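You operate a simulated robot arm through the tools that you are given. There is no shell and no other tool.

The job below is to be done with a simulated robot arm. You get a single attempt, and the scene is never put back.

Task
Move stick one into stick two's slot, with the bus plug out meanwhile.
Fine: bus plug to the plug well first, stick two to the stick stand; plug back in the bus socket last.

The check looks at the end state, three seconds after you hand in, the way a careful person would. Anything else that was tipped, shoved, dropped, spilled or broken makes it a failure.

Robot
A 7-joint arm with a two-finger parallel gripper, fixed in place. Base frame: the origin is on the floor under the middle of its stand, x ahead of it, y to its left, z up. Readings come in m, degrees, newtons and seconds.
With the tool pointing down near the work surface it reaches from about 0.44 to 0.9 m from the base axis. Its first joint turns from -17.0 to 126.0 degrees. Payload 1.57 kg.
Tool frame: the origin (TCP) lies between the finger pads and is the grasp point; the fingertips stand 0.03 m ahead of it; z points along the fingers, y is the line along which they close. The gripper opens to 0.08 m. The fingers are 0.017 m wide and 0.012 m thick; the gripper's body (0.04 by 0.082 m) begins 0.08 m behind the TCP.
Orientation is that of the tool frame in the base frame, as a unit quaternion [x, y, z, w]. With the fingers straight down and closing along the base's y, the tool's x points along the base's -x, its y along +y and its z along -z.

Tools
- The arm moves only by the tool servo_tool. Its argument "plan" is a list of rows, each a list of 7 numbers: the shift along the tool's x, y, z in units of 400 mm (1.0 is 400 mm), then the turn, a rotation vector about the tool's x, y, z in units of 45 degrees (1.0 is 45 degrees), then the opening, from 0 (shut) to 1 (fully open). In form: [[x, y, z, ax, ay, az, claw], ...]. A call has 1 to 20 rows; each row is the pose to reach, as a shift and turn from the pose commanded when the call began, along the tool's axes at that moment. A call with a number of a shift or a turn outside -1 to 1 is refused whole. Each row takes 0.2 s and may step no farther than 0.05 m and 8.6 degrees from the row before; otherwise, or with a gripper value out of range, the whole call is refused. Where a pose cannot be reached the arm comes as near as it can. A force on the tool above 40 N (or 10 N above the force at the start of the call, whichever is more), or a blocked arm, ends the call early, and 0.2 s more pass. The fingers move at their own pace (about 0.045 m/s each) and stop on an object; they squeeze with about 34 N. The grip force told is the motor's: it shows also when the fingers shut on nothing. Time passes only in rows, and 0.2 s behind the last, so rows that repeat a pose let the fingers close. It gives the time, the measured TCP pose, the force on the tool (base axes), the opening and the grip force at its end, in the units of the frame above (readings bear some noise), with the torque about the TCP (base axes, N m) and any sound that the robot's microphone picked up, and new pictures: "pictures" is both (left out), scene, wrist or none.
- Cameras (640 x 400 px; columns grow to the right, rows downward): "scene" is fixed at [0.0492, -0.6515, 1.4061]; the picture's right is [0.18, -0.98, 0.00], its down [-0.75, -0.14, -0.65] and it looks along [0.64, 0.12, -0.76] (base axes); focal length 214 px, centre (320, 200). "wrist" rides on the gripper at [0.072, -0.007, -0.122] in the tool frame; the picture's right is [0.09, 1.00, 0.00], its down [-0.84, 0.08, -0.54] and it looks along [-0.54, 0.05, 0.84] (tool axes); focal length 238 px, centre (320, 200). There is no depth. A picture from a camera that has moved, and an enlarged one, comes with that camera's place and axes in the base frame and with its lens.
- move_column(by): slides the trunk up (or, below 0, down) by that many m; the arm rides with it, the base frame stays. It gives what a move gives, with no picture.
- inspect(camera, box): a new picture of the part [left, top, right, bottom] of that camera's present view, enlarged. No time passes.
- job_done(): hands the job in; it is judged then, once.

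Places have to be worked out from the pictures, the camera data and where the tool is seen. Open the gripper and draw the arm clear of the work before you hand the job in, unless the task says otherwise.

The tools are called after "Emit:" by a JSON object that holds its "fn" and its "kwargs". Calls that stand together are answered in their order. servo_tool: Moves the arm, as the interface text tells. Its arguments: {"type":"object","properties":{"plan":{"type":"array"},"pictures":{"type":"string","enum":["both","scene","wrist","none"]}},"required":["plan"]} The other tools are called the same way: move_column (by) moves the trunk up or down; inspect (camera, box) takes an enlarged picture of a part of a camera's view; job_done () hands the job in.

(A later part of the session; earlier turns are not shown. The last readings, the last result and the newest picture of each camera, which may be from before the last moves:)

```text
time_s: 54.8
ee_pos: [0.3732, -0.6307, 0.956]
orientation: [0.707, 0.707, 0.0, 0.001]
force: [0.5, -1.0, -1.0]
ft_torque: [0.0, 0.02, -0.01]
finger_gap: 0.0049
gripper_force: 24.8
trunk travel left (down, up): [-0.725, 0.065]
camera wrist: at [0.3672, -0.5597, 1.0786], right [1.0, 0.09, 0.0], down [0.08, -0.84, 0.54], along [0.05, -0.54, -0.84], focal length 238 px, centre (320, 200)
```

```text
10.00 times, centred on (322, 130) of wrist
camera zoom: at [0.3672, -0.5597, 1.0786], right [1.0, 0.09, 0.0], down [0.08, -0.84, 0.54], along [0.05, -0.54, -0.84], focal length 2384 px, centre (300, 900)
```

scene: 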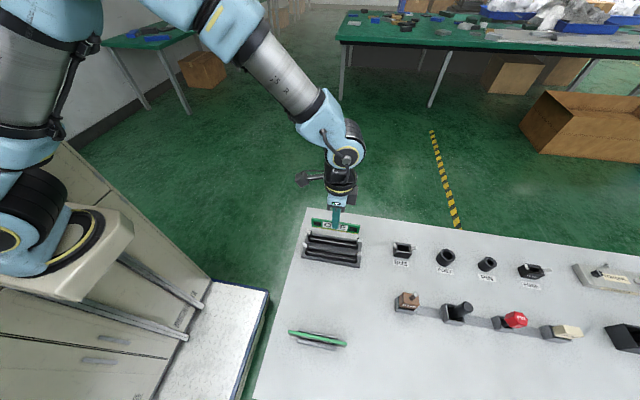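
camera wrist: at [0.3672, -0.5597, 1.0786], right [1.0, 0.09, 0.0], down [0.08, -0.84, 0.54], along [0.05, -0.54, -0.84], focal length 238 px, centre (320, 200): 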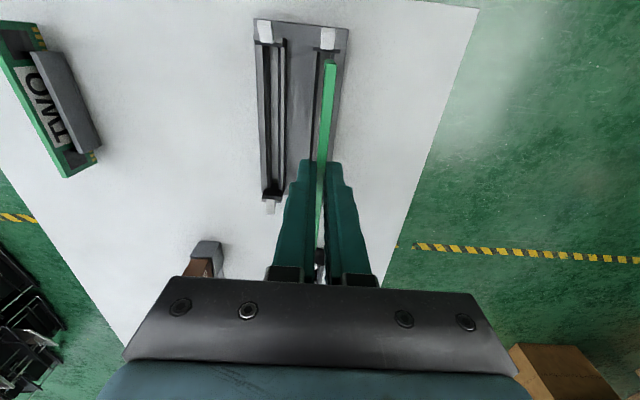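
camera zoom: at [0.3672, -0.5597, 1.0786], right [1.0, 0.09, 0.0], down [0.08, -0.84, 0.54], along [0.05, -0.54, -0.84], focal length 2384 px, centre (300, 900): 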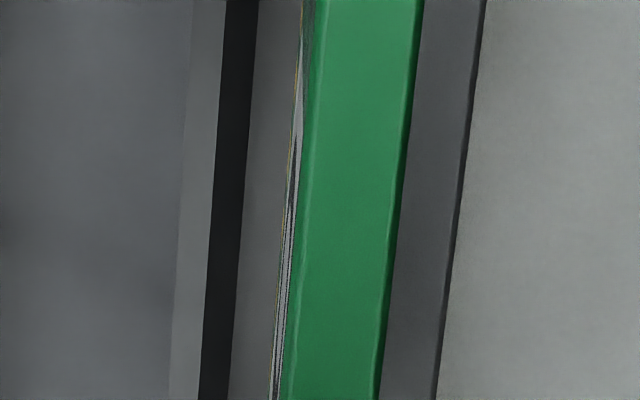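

Emit:
{"fn": "servo_tool", "kwargs": {"plan": [[0, -0.04, 0, 0, 0, 0, 0], [0, -0.08, 0, 0, 0, 0, 0], [0, -0.1122, 0, 0, 0, 0, 0], [0, -0.1122, 0, 0, 0, 0, 0], [0, -0.1122, 0, 0, 0, 0, 0]], "pictures": "both"}}

Emit:
{"fn": "inspect", "kwargs": {"camera": "wrist", "box": [300, 20, 364, 60]}}

Emit:
{"fn": "inspect", "kwargs": {"camera": "wrist", "box": [290, 50, 354, 90]}}

Emit:
{"fn": "inspect", "kwargs": {"camera": "wrist", "box": [290, 110, 354, 150]}}

Emit:
{"fn": "inspect", "kwargs": {"camera": "scene", "box": [290, 195, 380, 270]}}

```text
time_s: 56.0
ee_pos: [0.3278, -0.6313, 0.9547]
orientation: [0.707, 0.707, 0.0, 0.0]
force: [0.1, 0.2, -0.1]
ft_torque: [-0.05, 0.04, 0.02]
finger_gap: 0.0048
gripper_force: 24.9
trunk travel left (down, up): [-0.725, 0.065]
camera wrist: at [0.3224, -0.5589, 1.078], right [1.0, 0.09, 0.0], down [0.08, -0.84, 0.54], along [0.05, -0.54, -0.84], focal length 238 px, centre (320, 200)
```

scene: 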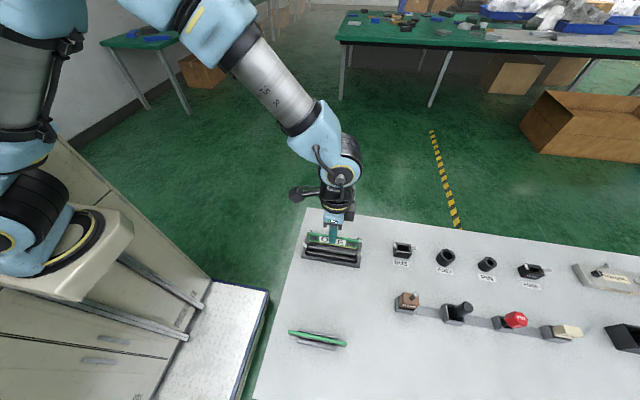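
wrist: 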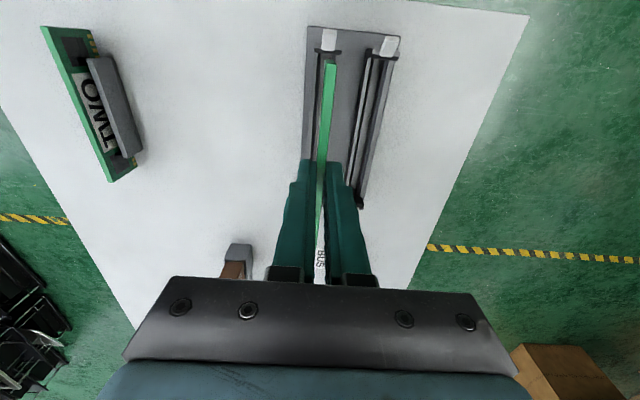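

```text
10.00 times, centred on (332, 40) of wrist
camera zoom: at [0.3224, -0.5589, 1.078], right [1.0, 0.09, 0.0], down [0.08, -0.84, 0.54], along [0.05, -0.54, -0.84], focal length 2384 px, centre (200, 1800)
```

zoom: 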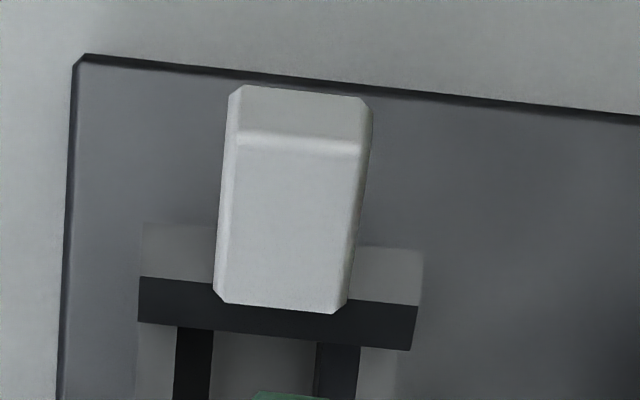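

```text
10.00 times, centred on (322, 70) of wrist
camera zoom: at [0.3224, -0.5589, 1.078], right [1.0, 0.09, 0.0], down [0.08, -0.84, 0.54], along [0.05, -0.54, -0.84], focal length 2384 px, centre (300, 1500)
```

zoom: 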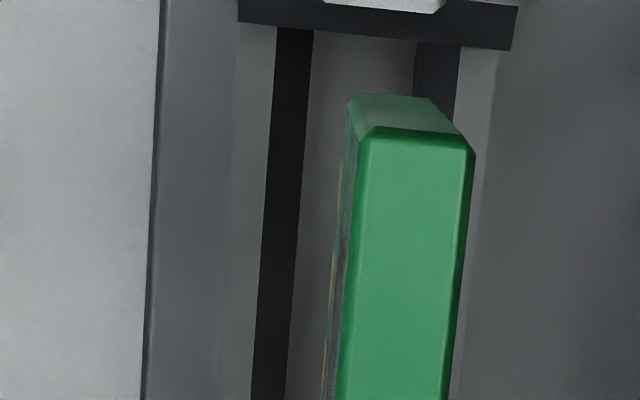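

```text
10.00 times, centred on (322, 130) of wrist
camera zoom: at [0.3224, -0.5589, 1.078], right [1.0, 0.09, 0.0], down [0.08, -0.84, 0.54], along [0.05, -0.54, -0.84], focal length 2384 px, centre (300, 900)
```

zoom: 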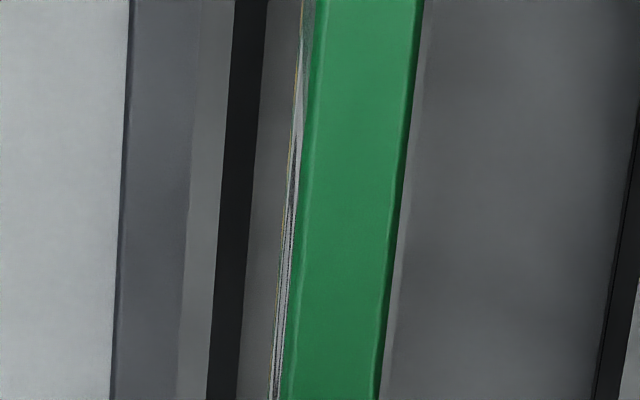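

```text
5.33 times, centred on (335, 232) of scene
camera zoom: at [0.0492, -0.6515, 1.4061], right [0.18, -0.98, 0.0], down [-0.75, -0.14, -0.65], along [0.64, 0.12, -0.76], focal length 1144 px, centre (240, 27)
```

zoom: 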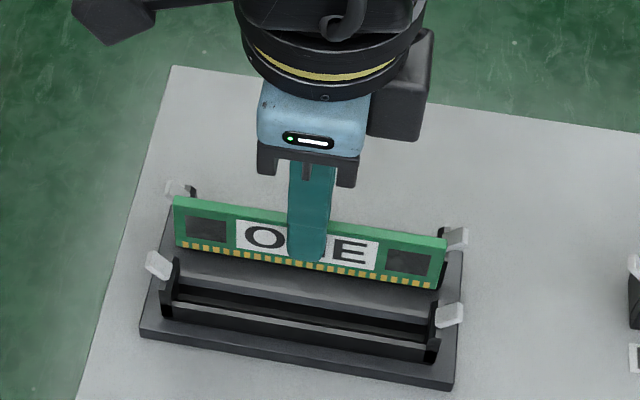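

Comparing with the reference: relative to its seated place, the stick is now within about 0.3 mm in x and 0.2 mm in y of slot two. I lower to 20 mm above seat and check again.

Emit:
{"fn": "servo_tool", "kwargs": {"plan": [[0, -0.0008, 0.03, 0, 0, 0, 0], [0, -0.0008, 0.06, 0, 0, 0, 0], [0, -0.0008, 0.09, 0, 0, 0, 0], [0, -0.0008, 0.11, 0, 0, 0, 0], [0, -0.0008, 0.11, 0, 0, 0, 0], [0, -0.0008, 0.11, 0, 0, 0, 0]], "pictures": "both"}}

Emit:
{"fn": "inspect", "kwargs": {"camera": "wrist", "box": [300, 20, 364, 60]}}

Emit:
{"fn": "inspect", "kwargs": {"camera": "wrist", "box": [290, 50, 354, 90]}}

Emit:
{"fn": "inspect", "kwargs": {"camera": "wrist", "box": [290, 110, 354, 150]}}

Emit:
{"fn": "inspect", "kwargs": {"camera": "scene", "box": [296, 215, 376, 270]}}

```text
time_s: 57.4
ee_pos: [0.3272, -0.6305, 0.9111]
orientation: [0.707, 0.707, 0.0, 0.0]
force: [0.2, -0.3, -0.4]
ft_torque: [0.0, 0.04, -0.03]
finger_gap: 0.005
gripper_force: 25.3
trunk travel left (down, up): [-0.725, 0.065]
camera wrist: at [0.3213, -0.5591, 1.0343], right [1.0, 0.09, 0.0], down [0.08, -0.84, 0.54], along [0.05, -0.54, -0.84], focal length 238 px, centre (320, 200)
```

scene: 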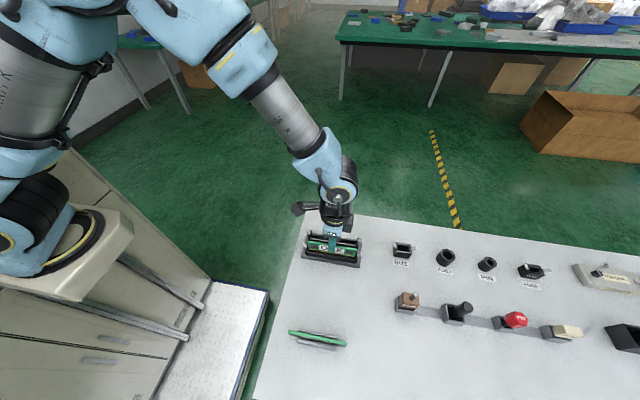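
wrist: 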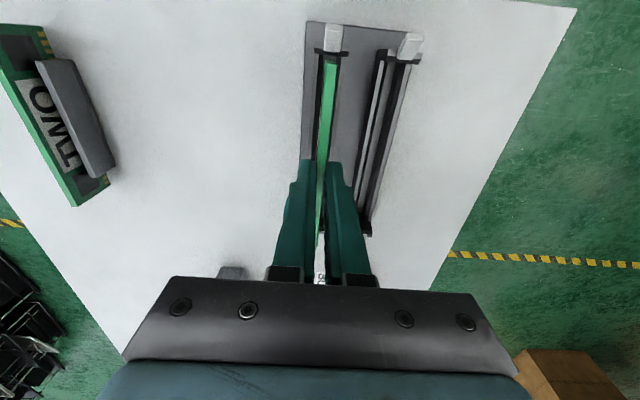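

```text
10.00 times, centred on (332, 40) of wrist
camera zoom: at [0.3213, -0.5591, 1.0343], right [1.0, 0.09, 0.0], down [0.08, -0.84, 0.54], along [0.05, -0.54, -0.84], focal length 2384 px, centre (200, 1800)
```

zoom: 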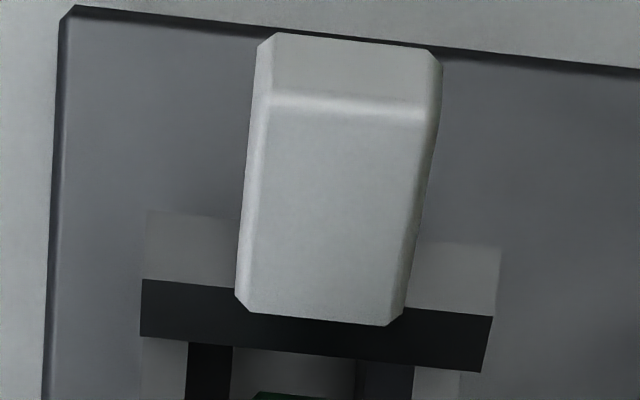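

```text
10.00 times, centred on (322, 70) of wrist
camera zoom: at [0.3213, -0.5591, 1.0343], right [1.0, 0.09, 0.0], down [0.08, -0.84, 0.54], along [0.05, -0.54, -0.84], focal length 2384 px, centre (300, 1500)
```

zoom: 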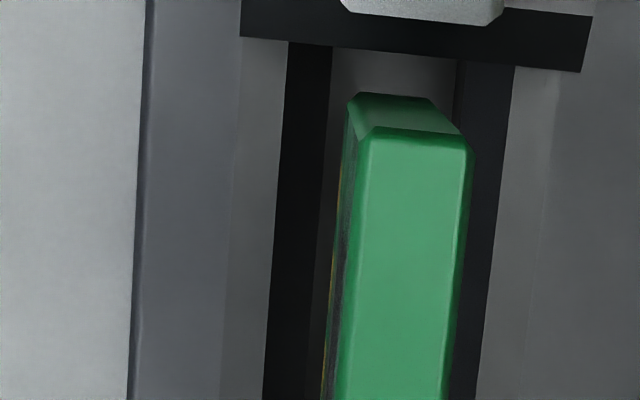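

```text
10.00 times, centred on (322, 130) of wrist
camera zoom: at [0.3213, -0.5591, 1.0343], right [1.0, 0.09, 0.0], down [0.08, -0.84, 0.54], along [0.05, -0.54, -0.84], focal length 2384 px, centre (300, 900)
```

zoom: 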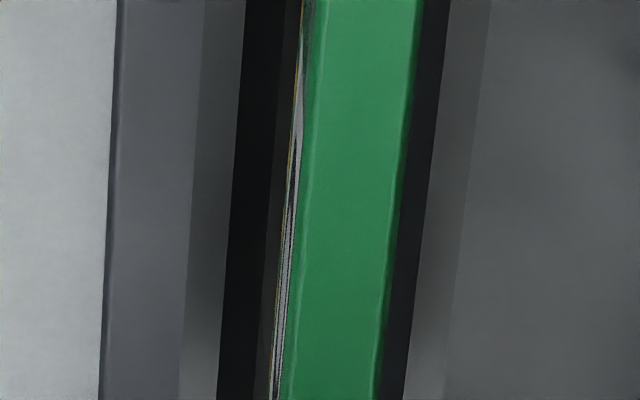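

```text
7.27 times, centred on (336, 242) of scene
camera zoom: at [0.0492, -0.6515, 1.4061], right [0.18, -0.98, 0.0], down [-0.75, -0.14, -0.65], along [0.64, 0.12, -0.76], focal length 1560 px, centre (204, -109)
```

zoom: 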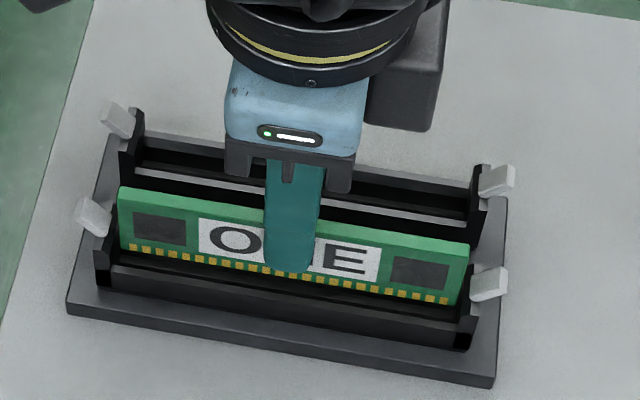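

The stick hangs between slot two's guides in both views. I lower it slowly, watching the force.

Emit:
{"fn": "servo_tool", "kwargs": {"plan": [[0, 0, 0.005, 0, 0, 0, 0], [0, 0, 0.01, 0, 0, 0, 0], [0, 0, 0.015, 0, 0, 0, 0], [0, 0, 0.02, 0, 0, 0, 0], [0, 0, 0.025, 0, 0, 0, 0], [0, 0, 0.025, 0, 0, 0, 0]], "pictures": "both"}}

Emit:
{"fn": "inspect", "kwargs": {"camera": "scene", "box": [296, 215, 376, 270]}}

Emit:
{"fn": "inspect", "kwargs": {"camera": "wrist", "box": [290, 20, 370, 90]}}

```text
time_s: 58.8
ee_pos: [0.3278, -0.6314, 0.9012]
orientation: [0.708, 0.706, 0.0, 0.0]
force: [0.2, 0.2, 0.1]
ft_torque: [0.02, -0.03, 0.01]
finger_gap: 0.0046
gripper_force: 25.0
trunk travel left (down, up): [-0.725, 0.065]
camera wrist: at [0.3218, -0.5589, 1.0247], right [1.0, 0.09, 0.0], down [0.08, -0.84, 0.54], along [0.05, -0.54, -0.84], focal length 238 px, centre (320, 200)
```

scene: 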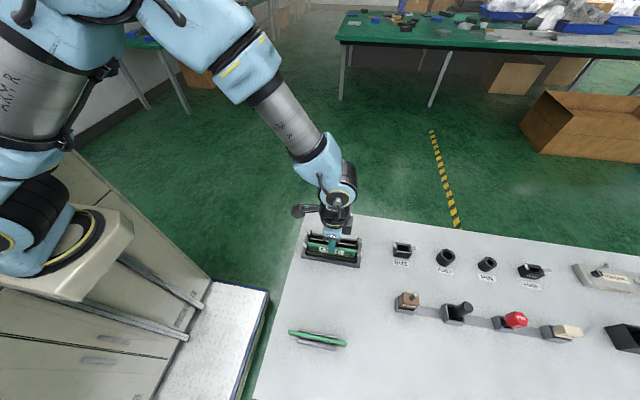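
wrist: 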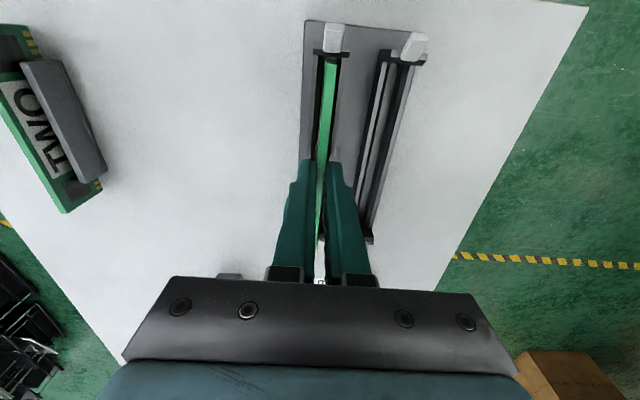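

```text
7.27 times, centred on (336, 242) of scene
camera zoom: at [0.0492, -0.6515, 1.4061], right [0.18, -0.98, 0.0], down [-0.75, -0.14, -0.65], along [0.64, 0.12, -0.76], focal length 1560 px, centre (204, -109)
```

zoom: 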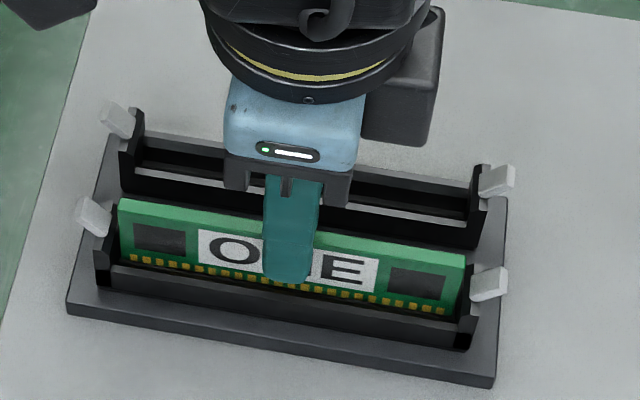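

```text
5.71 times, centred on (330, 55) of wrist
camera zoom: at [0.3218, -0.5589, 1.0247], right [1.0, 0.09, 0.0], down [0.08, -0.84, 0.54], along [0.05, -0.54, -0.84], focal length 1362 px, centre (263, 1029)
```

zoom: 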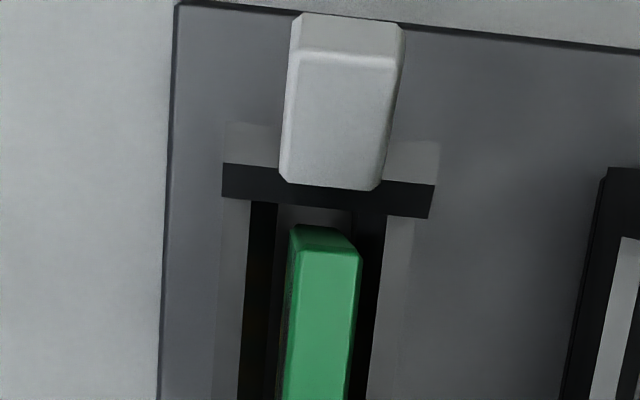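

No contact yet, 10 mm above seat. I continue in 1 mm rows.

Emit:
{"fn": "servo_tool", "kwargs": {"plan": [[0, 0, 0.0025, 0, 0, 0, 0], [0, 0, 0.005, 0, 0, 0, 0], [0, 0, 0.0075, 0, 0, 0, 0], [0, 0, 0.01, 0, 0, 0, 0], [0, 0, 0.0125, 0, 0, 0, 0], [0, 0, 0.0125, 0, 0, 0, 0]], "pictures": "wrist"}}

Emit:
{"fn": "inspect", "kwargs": {"camera": "scene", "box": [296, 215, 376, 270]}}

```text
time_s: 60.2
ee_pos: [0.3261, -0.6313, 0.897]
orientation: [0.707, 0.707, 0.001, 0.0]
force: [0.3, 0.2, -0.1]
ft_torque: [0.01, 0.02, 0.02]
finger_gap: 0.0047
gripper_force: 25.4
trunk travel left (down, up): [-0.725, 0.065]
camera wrist: at [0.3209, -0.559, 1.0195], right [1.0, 0.09, 0.0], down [0.08, -0.84, 0.54], along [0.05, -0.54, -0.84], focal length 238 px, centre (320, 200)
```

wrist: 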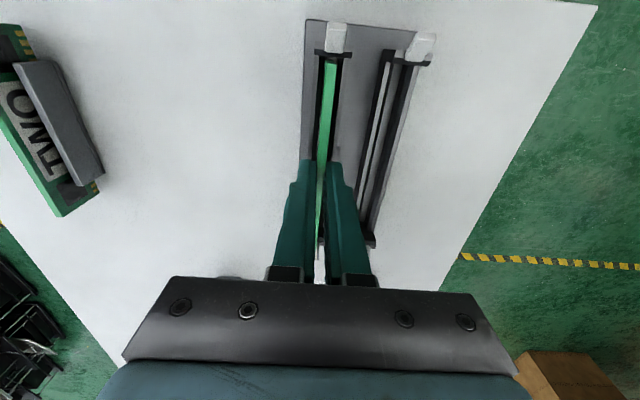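

```text
7.27 times, centred on (336, 242) of scene
camera zoom: at [0.0492, -0.6515, 1.4061], right [0.18, -0.98, 0.0], down [-0.75, -0.14, -0.65], along [0.64, 0.12, -0.76], focal length 1560 px, centre (204, -109)
```

zoom: 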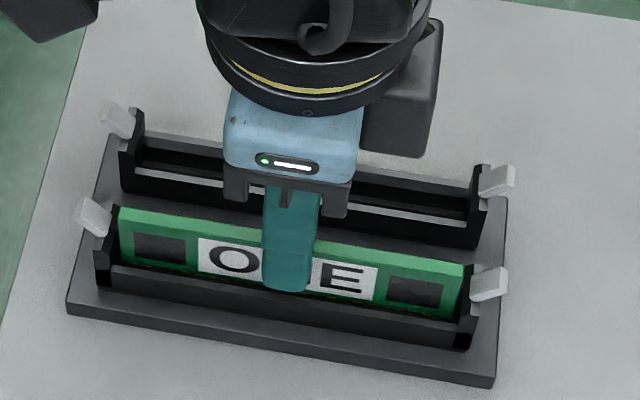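

Emit:
{"fn": "servo_tool", "kwargs": {"plan": [[0, 0, 0.0025, 0, 0, 0, 0], [0, 0, 0.005, 0, 0, 0, 0], [0, 0, 0.0075, 0, 0, 0, 0], [0, 0, 0.0075, 0, 0, 0, 0]], "pictures": "none"}}

```text
time_s: 61.2
ee_pos: [0.3267, -0.632, 0.8955]
orientation: [0.708, 0.706, -0.001, 0.0]
force: [-0.1, -0.1, 2.2]
ft_torque: [-0.02, 0.01, -0.03]
finger_gap: 0.005
gripper_force: 25.3
trunk travel left (down, up): [-0.725, 0.065]
```

The first light contact (2.2 N) shows, about 2 mm above seat. I press on in 0.5–1 mm steps, listening for the latches.

Emit:
{"fn": "servo_tool", "kwargs": {"plan": [[0, 0, 0.00125, 0, 0, 0, 0], [0, 0, 0.0025, 0, 0, 0, 0], [0, 0, 0.0025, 0, 0, 0, 0]], "pictures": "wrist"}}

Emit:
{"fn": "inspect", "kwargs": {"camera": "scene", "box": [296, 215, 376, 270]}}

```text
time_s: 62.0
ee_pos: [0.3261, -0.6316, 0.8933]
orientation: [0.708, 0.706, 0.0, 0.0]
force: [-2.7, 2.3, 6.1]
ft_torque: [0.05, 0.04, 0.01]
finger_gap: 0.0047
gripper_force: 25.3
trunk travel left (down, up): [-0.725, 0.065]
camera wrist: at [0.3209, -0.5589, 1.0162], right [1.0, 0.09, 0.0], down [0.08, -0.84, 0.54], along [0.05, -0.54, -0.84], focal length 238 px, centre (320, 200)
```

wrist: 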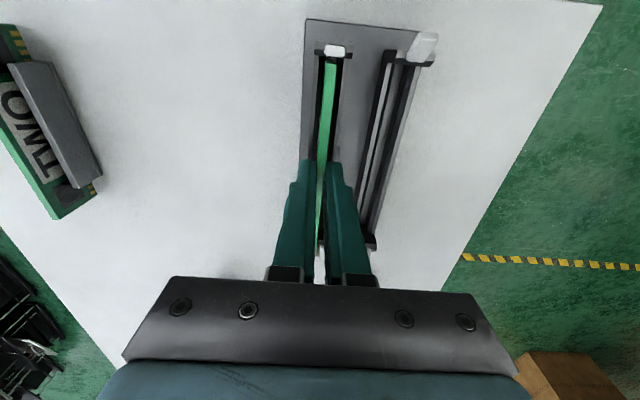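

```text
7.27 times, centred on (336, 242) of scene
camera zoom: at [0.0492, -0.6515, 1.4061], right [0.18, -0.98, 0.0], down [-0.75, -0.14, -0.65], along [0.64, 0.12, -0.76], focal length 1560 px, centre (204, -109)
```

zoom: 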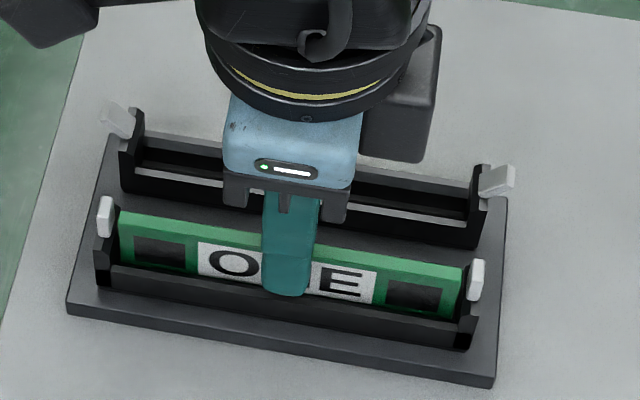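

Both of slot two's latches have shut on stick one. I press a little further to make sure that it bottoms out.

Emit:
{"fn": "servo_tool", "kwargs": {"plan": [[0, 0, 0.00125, 0, 0, 0, 0], [0, 0, 0.0025, 0, 0, 0, 0], [0, 0, 0.0025, 0, 0, 0, 0]], "pictures": "none"}}

```text
time_s: 62.8
ee_pos: [0.3269, -0.6308, 0.893]
orientation: [0.708, 0.706, -0.001, 0.001]
force: [-5.3, -0.1, 18.1]
ft_torque: [0.2, 0.08, -0.04]
finger_gap: 0.0049
gripper_force: 24.6
trunk travel left (down, up): [-0.725, 0.065]
```

Emit:
{"fn": "servo_tool", "kwargs": {"plan": [[0, 0.0008, 0.00125, 0, 0, 0, 0], [0, 0.0008, 0.00175, 0, 0, 0, 0], [0, 0.0008, 0.00175, 0, 0, 0, 0]], "pictures": "both"}}

Emit:
{"fn": "inspect", "kwargs": {"camera": "scene", "box": [296, 222, 376, 272]}}

Emit:
{"fn": "inspect", "kwargs": {"camera": "wrist", "box": [290, 20, 370, 90]}}

```text
time_s: 63.6
ee_pos: [0.3266, -0.6306, 0.8921]
orientation: [0.708, 0.706, -0.002, 0.001]
force: [-7.6, -1.9, 23.9]
ft_torque: [-0.09, 0.2, 0.01]
finger_gap: 0.0047
gripper_force: 25.6
trunk travel left (down, up): [-0.725, 0.065]
camera wrist: at [0.3208, -0.5585, 1.0149], right [1.0, 0.09, 0.0], down [0.08, -0.84, 0.54], along [0.05, -0.54, -0.84], focal length 238 px, centre (320, 200)
```

scene: 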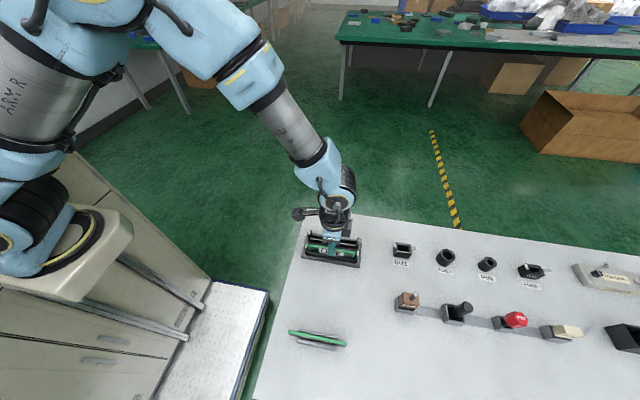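
wrist: 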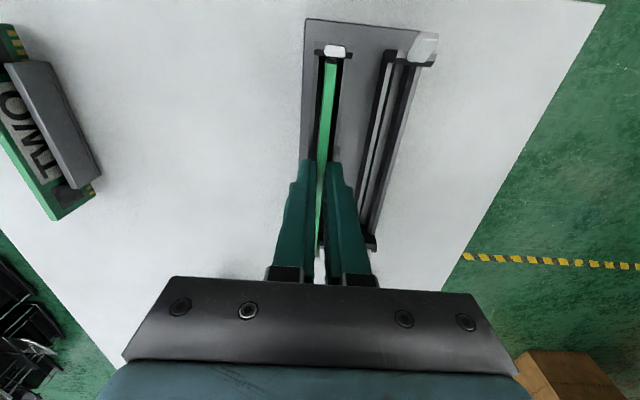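

```text
8.00 times, centred on (336, 247) of scene
camera zoom: at [0.0492, -0.6515, 1.4061], right [0.18, -0.98, 0.0], down [-0.75, -0.14, -0.65], along [0.64, 0.12, -0.76], focal length 1716 px, centre (192, -176)
```

zoom: 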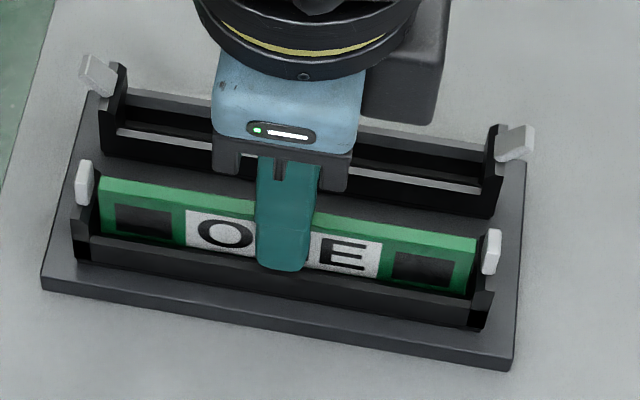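

```text
5.71 times, centred on (330, 55) of wrist
camera zoom: at [0.3208, -0.5585, 1.0149], right [1.0, 0.09, 0.0], down [0.08, -0.84, 0.54], along [0.05, -0.54, -0.84], focal length 1362 px, centre (263, 1029)
```

zoom: 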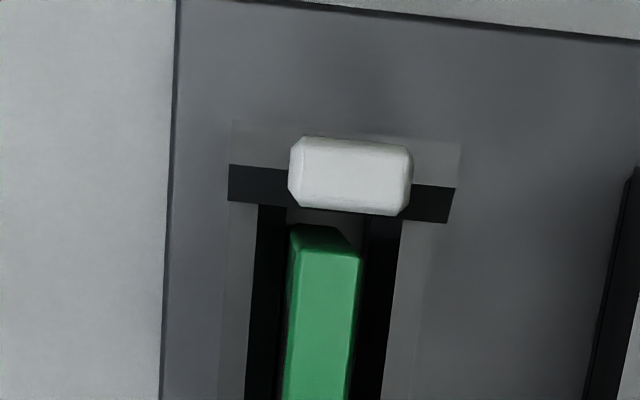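

The stick is bottomed with 24 N and the latches are shut at both ends. I relax the load and open the fingers.

Emit:
{"fn": "servo_tool", "kwargs": {"plan": [[0, -0.0015, -0.002, 0, 0, 0, 0], [0, -0.0015, -0.003, 0, 0, 0, 0], [0, -0.0015, -0.003, 0, 0, 0, 0.1], [0, -0.0015, -0.003, 0, 0, 0, 0.2], [0, -0.0015, -0.003, 0, 0, 0, 0.3], [0, -0.0015, -0.003, 0, 0, 0, 0.4], [0, -0.0015, -0.003, 0, 0, 0, 0.4]], "pictures": "both"}}

Emit:
{"fn": "inspect", "kwargs": {"camera": "scene", "box": [296, 222, 376, 272]}}

Emit:
{"fn": "inspect", "kwargs": {"camera": "wrist", "box": [270, 130, 370, 200]}}

```text
time_s: 65.2
ee_pos: [0.3277, -0.6298, 0.8912]
orientation: [0.708, 0.707, 0.0, 0.0]
force: [-0.2, 0.5, -0.4]
ft_torque: [-0.04, 0.0, 0.01]
finger_gap: 0.0319
gripper_force: 0.1
trunk travel left (down, up): [-0.725, 0.065]
camera wrist: at [0.3214, -0.5583, 1.0153], right [1.0, 0.09, 0.0], down [0.08, -0.84, 0.54], along [0.05, -0.54, -0.84], focal length 238 px, centre (320, 200)
```

scene: 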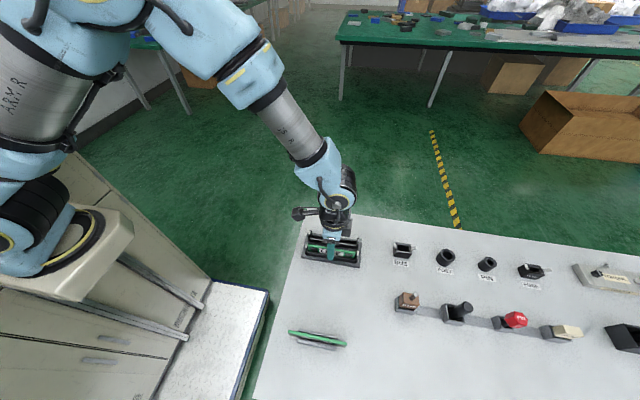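
wrist: 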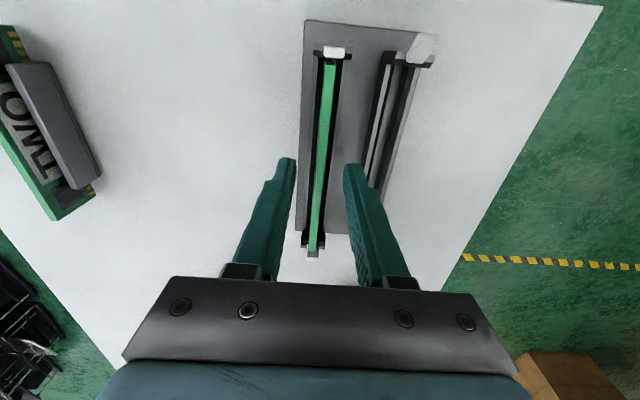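

```text
8.00 times, centred on (336, 247) of scene
camera zoom: at [0.0492, -0.6515, 1.4061], right [0.18, -0.98, 0.0], down [-0.75, -0.14, -0.65], along [0.64, 0.12, -0.76], focal length 1716 px, centre (192, -176)
```

zoom: 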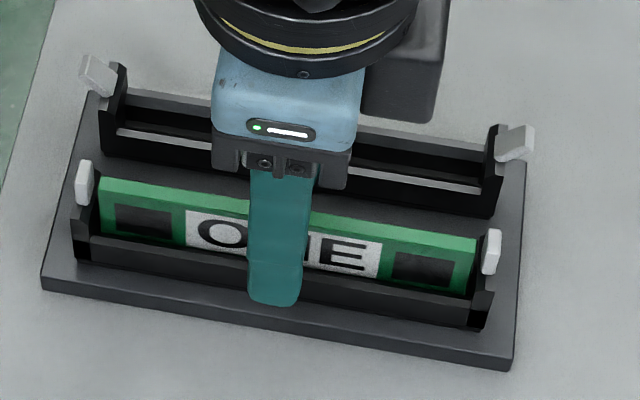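

```text
5.71 times, centred on (320, 165) of wrist
camera zoom: at [0.3214, -0.5583, 1.0153], right [1.0, 0.09, 0.0], down [0.08, -0.84, 0.54], along [0.05, -0.54, -0.84], focal length 1362 px, centre (320, 400)
```

zoom: 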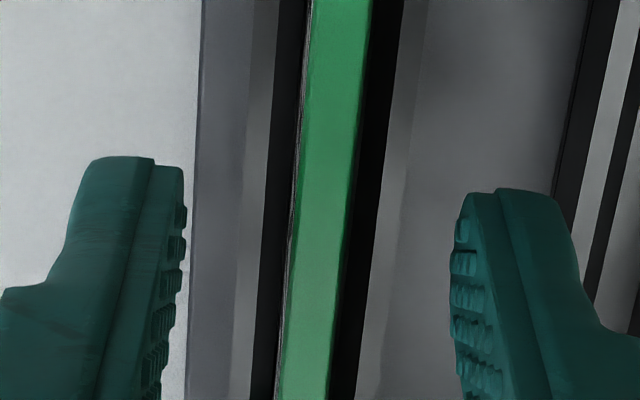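

Stick one is seated in slot two with both latches shut. I rise clear and look at it unobstructed while moving back above the plug in the well.

Emit:
{"fn": "servo_tool", "kwargs": {"plan": [[0, 0, -0.04, 0, 0, 0, 0.4], [0, 0, -0.1, 0, 0, 0, 0.4], [0, 0, -0.17, 0, 0, 0, 0.4], [0, 0, -0.221, 0, 0, 0, 0.4], [-0.07, -0.034, -0.221, 0, 0, 0, 0.4], [-0.16, -0.077, -0.221, 0, 0, 0, 0.5], [-0.25, -0.12, -0.221, 0, 0, 0, 0.6], [-0.34, -0.164, -0.221, 0, 0, 0, 0.6], [-0.43, -0.207, -0.221, 0, 0, 0, 0.6], [-0.5015, -0.242, -0.221, 0, 0, 0, 0.6], [-0.5015, -0.242, -0.221, 0, 0, 0, 0.6], [-0.5015, -0.242, -0.221, 0, 0, 0, 0.6]], "pictures": "both"}}

Emit:
{"fn": "inspect", "kwargs": {"camera": "scene", "box": [296, 222, 376, 272]}}

Emit:
{"fn": "inspect", "kwargs": {"camera": "scene", "box": [344, 228, 376, 268]}}

Emit:
{"fn": "inspect", "kwargs": {"camera": "wrist", "box": [280, 90, 360, 150]}}

Emit:
{"fn": "inspect", "kwargs": {"camera": "wrist", "box": [280, 150, 360, 210]}}

```text
time_s: 67.8
ee_pos: [0.2312, -0.8324, 0.9825]
orientation: [0.707, 0.707, 0.0, 0.0]
force: [0.7, -0.2, 0.1]
ft_torque: [-0.01, -0.03, -0.01]
finger_gap: 0.0478
gripper_force: 0.0
trunk travel left (down, up): [-0.725, 0.065]
camera wrist: at [0.2252, -0.7599, 1.1041], right [1.0, 0.09, 0.0], down [0.08, -0.84, 0.54], along [0.05, -0.54, -0.84], focal length 238 px, centre (320, 200)
```

scene: 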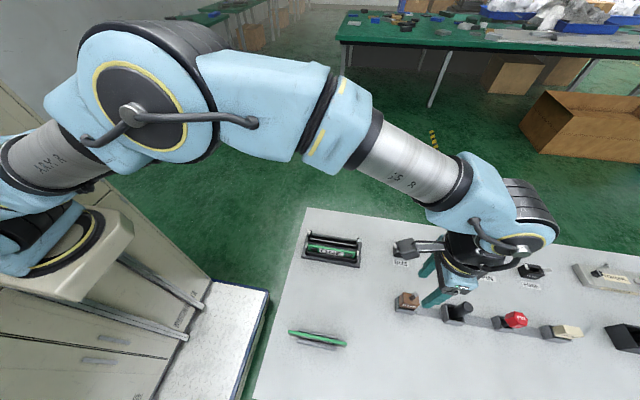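
wrist: 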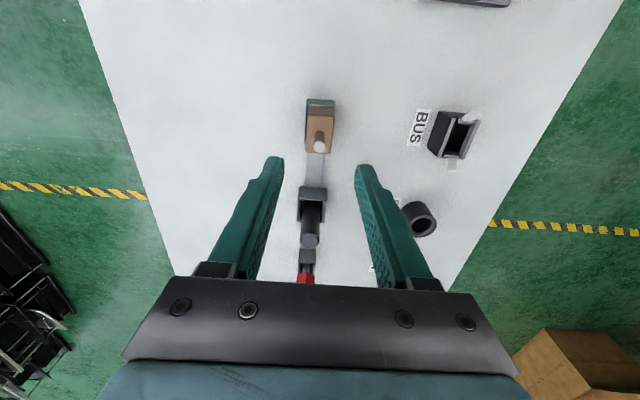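

```text
8.00 times, centred on (336, 247) of scene
camera zoom: at [0.0492, -0.6515, 1.4061], right [0.18, -0.98, 0.0], down [-0.75, -0.14, -0.65], along [0.64, 0.12, -0.76], focal length 1716 px, centre (192, -176)
```

zoom: 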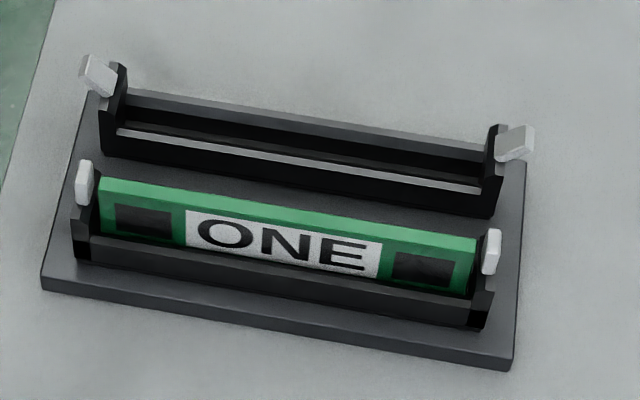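

```text
10.00 times, centred on (360, 248) of scene
camera zoom: at [0.0492, -0.6515, 1.4061], right [0.18, -0.98, 0.0], down [-0.75, -0.14, -0.65], along [0.64, 0.12, -0.76], focal length 2145 px, centre (-80, -280)
```

zoom: 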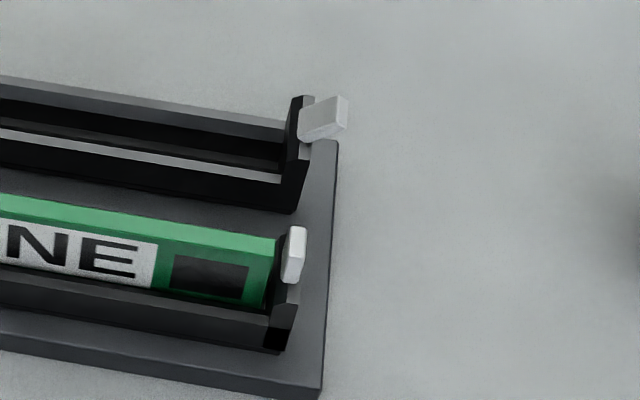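

```text
6.67 times, centred on (320, 120) of wrist
camera zoom: at [0.2252, -0.7599, 1.1041], right [1.0, 0.09, 0.0], down [0.08, -0.84, 0.54], along [0.05, -0.54, -0.84], focal length 1589 px, centre (320, 733)
```

zoom: 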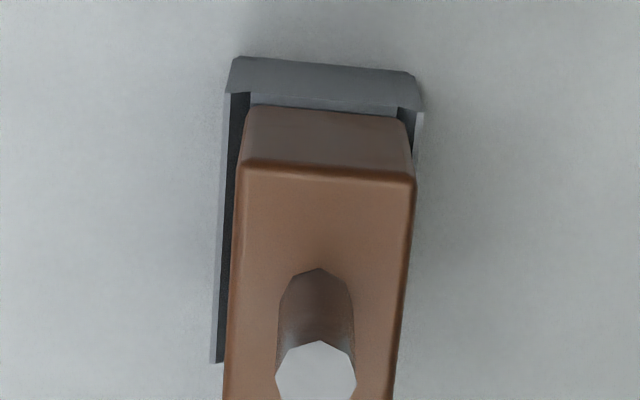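

```text
6.67 times, centred on (320, 180) of wrist
camera zoom: at [0.2252, -0.7599, 1.1041], right [1.0, 0.09, 0.0], down [0.08, -0.84, 0.54], along [0.05, -0.54, -0.84], focal length 1589 px, centre (320, 333)
```

zoom: 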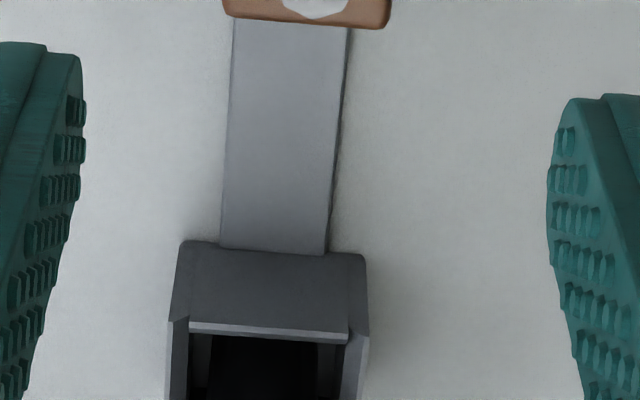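

Stick one sits exactly as stick two did (same corner pixels), latches shut. The plug is squarely in the well, centred near (0.2306, −0.829); I lower the open fingers to the same grip place as at release.

Emit:
{"fn": "servo_tool", "kwargs": {"plan": [[0, 0, 0.05, 0, 0, 0, 0.6], [0, 0, 0.1, 0, 0, 0, 0.6], [0, 0, 0.15, 0, 0, 0, 0.6], [0, 0, 0.19, 0, 0, 0, 0.6], [0, 0, 0.2022, 0, 0, 0, 0.6], [0, 0, 0.2022, 0, 0, 0, 0.6], [0, 0, 0.2022, 0, 0, 0, 0.6]], "pictures": "both"}}

Emit:
{"fn": "inspect", "kwargs": {"camera": "wrist", "box": [260, 100, 380, 210]}}

Emit:
{"fn": "inspect", "kwargs": {"camera": "scene", "box": [386, 280, 434, 320]}}

```text
time_s: 69.4
ee_pos: [0.23, -0.83, 0.8998]
orientation: [0.708, 0.706, 0.0, -0.001]
force: [-0.6, -0.2, 0.2]
ft_torque: [0.02, -0.03, 0.01]
finger_gap: 0.0479
gripper_force: 0.0
trunk travel left (down, up): [-0.725, 0.065]
camera wrist: at [0.2238, -0.7582, 1.0222], right [1.0, 0.09, 0.0], down [0.08, -0.84, 0.54], along [0.05, -0.54, -0.84], focal length 238 px, centre (320, 200)
```

scene: 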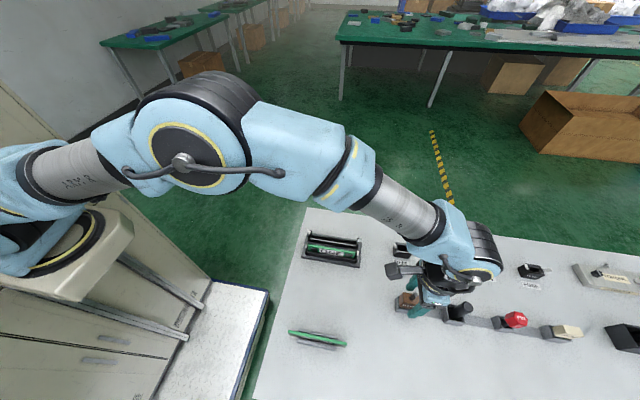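
wrist: 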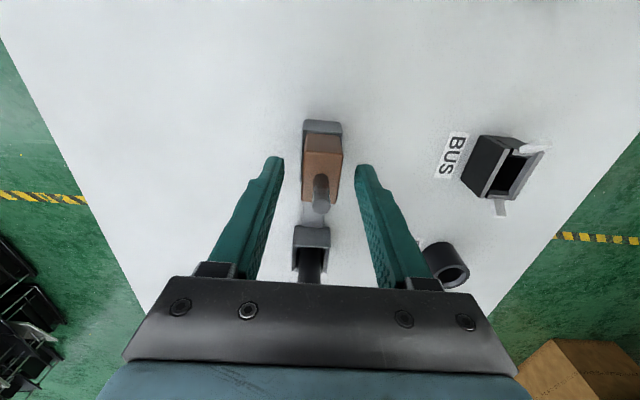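

```text
3.64 times, centred on (320, 155) of wrist
camera zoom: at [0.2238, -0.7582, 1.0222], right [1.0, 0.09, 0.0], down [0.08, -0.84, 0.54], along [0.05, -0.54, -0.84], focal length 867 px, centre (320, 364)
```

zoom: 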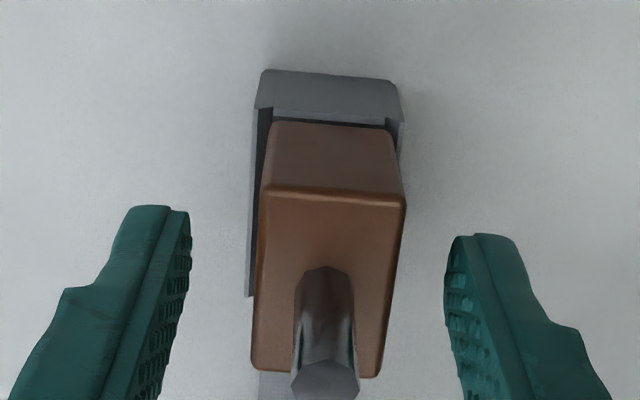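

```text
10.00 times, centred on (410, 300) of scene
camera zoom: at [0.0492, -0.6515, 1.4061], right [0.18, -0.98, 0.0], down [-0.75, -0.14, -0.65], along [0.64, 0.12, -0.76], focal length 2145 px, centre (-580, -800)
```

zoom: 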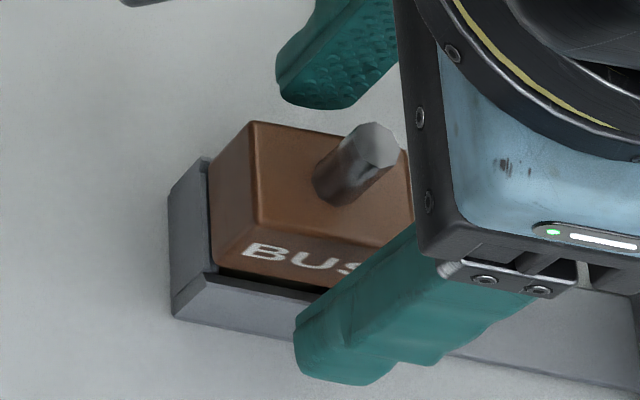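

The fingers straddle the plug. I trim y by −1.2 mm to match the earlier hold, and close.

Emit:
{"fn": "servo_tool", "kwargs": {"plan": [[-0.003, 0, 0, 0, 0, 0, 0.6], [-0.003, 0, 0, 0, 0, 0, 0.6], [-0.003, 0, 0, 0, 0, 0, 0.35], [-0.003, 0, 0, 0, 0, 0, 0], [-0.003, 0, 0, 0, 0, 0, 0], [-0.003, 0, 0, 0, 0, 0, 0], [-0.003, 0, 0, 0, 0, 0, 0]], "pictures": "wrist"}}

Emit:
{"fn": "inspect", "kwargs": {"camera": "wrist", "box": [280, 105, 360, 215]}}

```text
time_s: 71.0
ee_pos: [0.2304, -0.8314, 0.8986]
orientation: [0.708, 0.707, -0.001, -0.001]
force: [-0.7, 1.0, -0.1]
ft_torque: [0.04, 0.02, 0.02]
finger_gap: 0.023
gripper_force: 33.9
trunk travel left (down, up): [-0.725, 0.065]
camera wrist: at [0.2237, -0.7599, 1.0223], right [1.0, 0.09, 0.0], down [0.08, -0.84, 0.54], along [0.05, -0.54, -0.84], focal length 238 px, centre (320, 200)
```

wrist: 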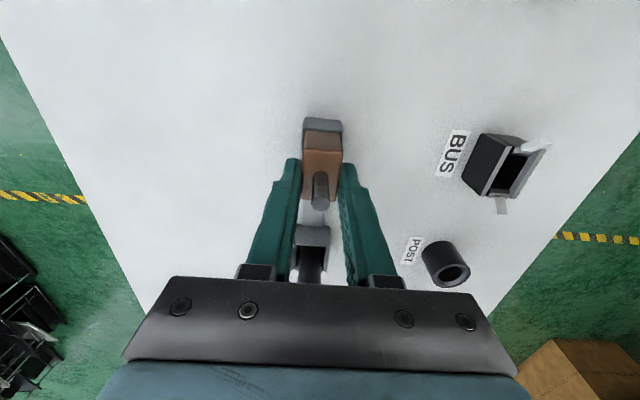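

```text
3.64 times, centred on (320, 160) of wrist
camera zoom: at [0.2237, -0.7599, 1.0223], right [1.0, 0.09, 0.0], down [0.08, -0.84, 0.54], along [0.05, -0.54, -0.84], focal length 867 px, centre (320, 346)
```

zoom: 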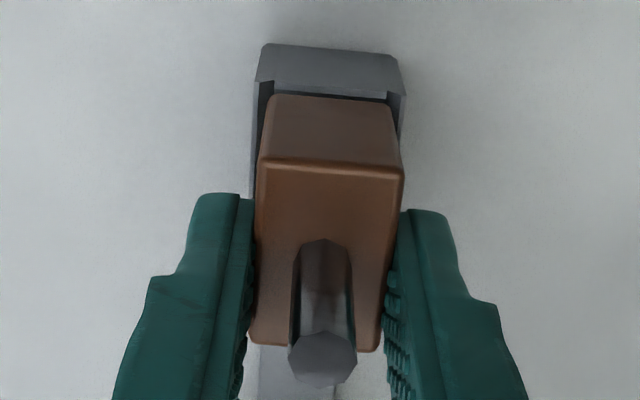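

The plug is held at a 23.0 mm gap with almost no side force. I lift it out and carry it back over the bus socket.

Emit:
{"fn": "servo_tool", "kwargs": {"plan": [[0, 0, -0.01, 0, 0, 0, 0], [0, 0, -0.03, 0, 0, 0, 0], [0, 0, -0.06, 0, 0, 0, 0], [0, 0, -0.1, 0, 0, 0, 0], [0, 0, -0.14, 0, 0, 0, 0], [0, 0, -0.18, 0, 0, 0, 0], [0, 0.06, -0.18, 0, 0, 0, 0], [-0.001, 0.14, -0.18, 0, 0, 0, 0], [-0.002, 0.22, -0.18, 0, 0, 0, 0], [-0.003, 0.3, -0.18, 0, 0, 0, 0], [-0.004, 0.3745, -0.18, 0, 0, 0, 0], [-0.004, 0.3745, -0.16, 0, 0, 0, 0], [-0.004, 0.3745, -0.159, 0, 0, 0, 0], [-0.004, 0.3745, -0.159, 0, 0, 0, 0]], "pictures": "both"}}

Emit:
{"fn": "inspect", "kwargs": {"camera": "wrist", "box": [292, 95, 348, 140]}}

Emit:
{"fn": "inspect", "kwargs": {"camera": "scene", "box": [388, 215, 436, 260]}}

Emit:
{"fn": "inspect", "kwargs": {"camera": "scene", "box": [388, 236, 420, 260]}}

```text
time_s: 74.0
ee_pos: [0.3802, -0.8353, 0.9626]
orientation: [0.707, 0.707, 0.0, 0.0]
force: [0.2, 0.4, -0.3]
ft_torque: [0.02, 0.02, 0.01]
finger_gap: 0.0227
gripper_force: 34.1
trunk travel left (down, up): [-0.725, 0.065]
camera wrist: at [0.3738, -0.7626, 1.0856], right [1.0, 0.09, 0.0], down [0.08, -0.84, 0.54], along [0.05, -0.54, -0.84], focal length 238 px, centre (320, 200)
```

scene: 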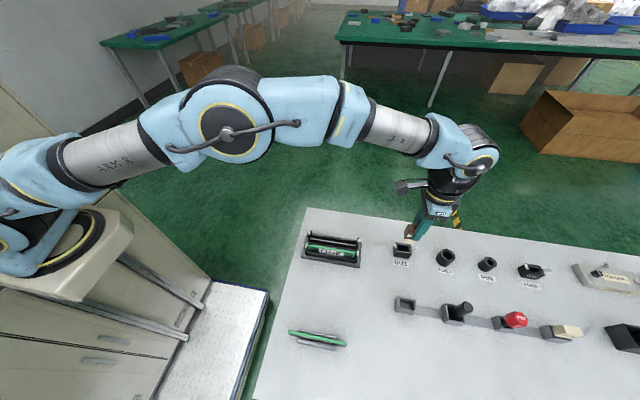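
wrist: 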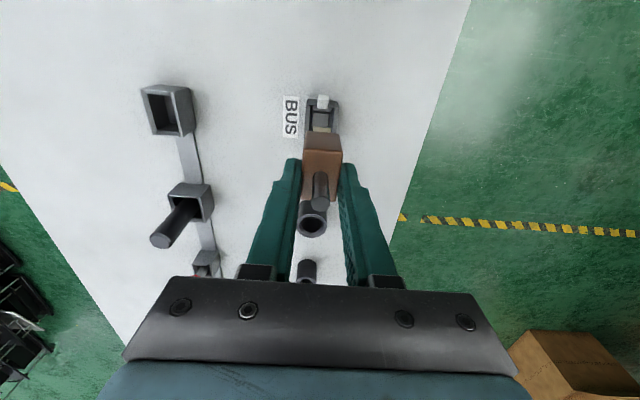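

```text
8.89 times, centred on (320, 118) of wrist
camera zoom: at [0.3738, -0.7626, 1.0856], right [1.0, 0.09, 0.0], down [0.08, -0.84, 0.54], along [0.05, -0.54, -0.84], focal length 2119 px, centre (320, 933)
```

zoom: 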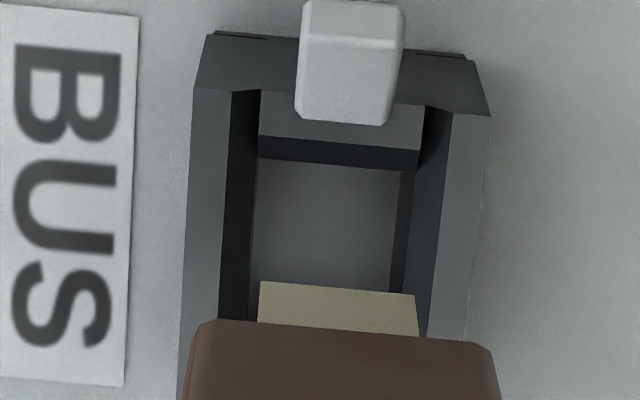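

```text
8.89 times, centred on (412, 238) of scene
camera zoom: at [0.0492, -0.6515, 1.4061], right [0.18, -0.98, 0.0], down [-0.75, -0.14, -0.65], along [0.64, 0.12, -0.76], focal length 1906 px, centre (-498, -133)
```

zoom: 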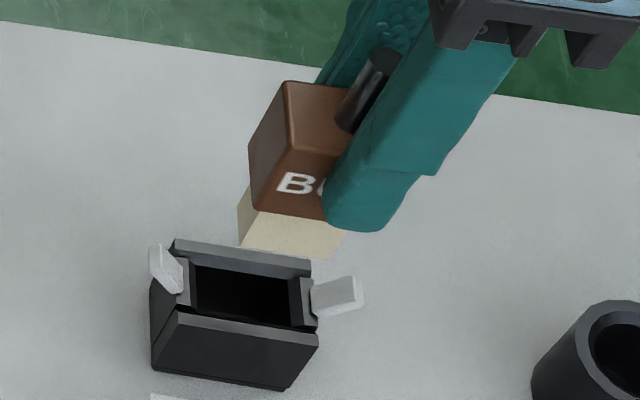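

```text
16.00 times, centred on (404, 248) of scene
camera zoom: at [0.0492, -0.6515, 1.4061], right [0.18, -0.98, 0.0], down [-0.75, -0.14, -0.65], along [0.64, 0.12, -0.76], focal length 3432 px, centre (-1024, -568)
```

zoom: 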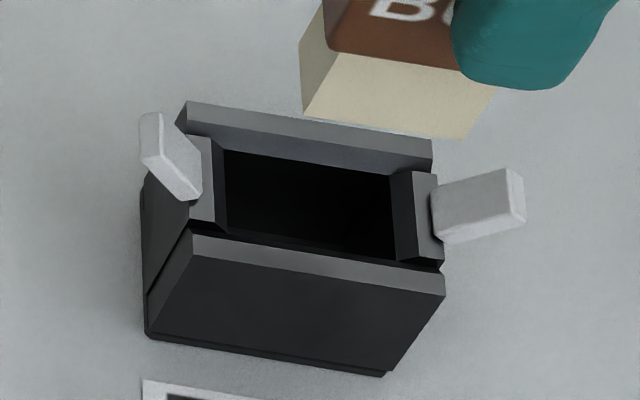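

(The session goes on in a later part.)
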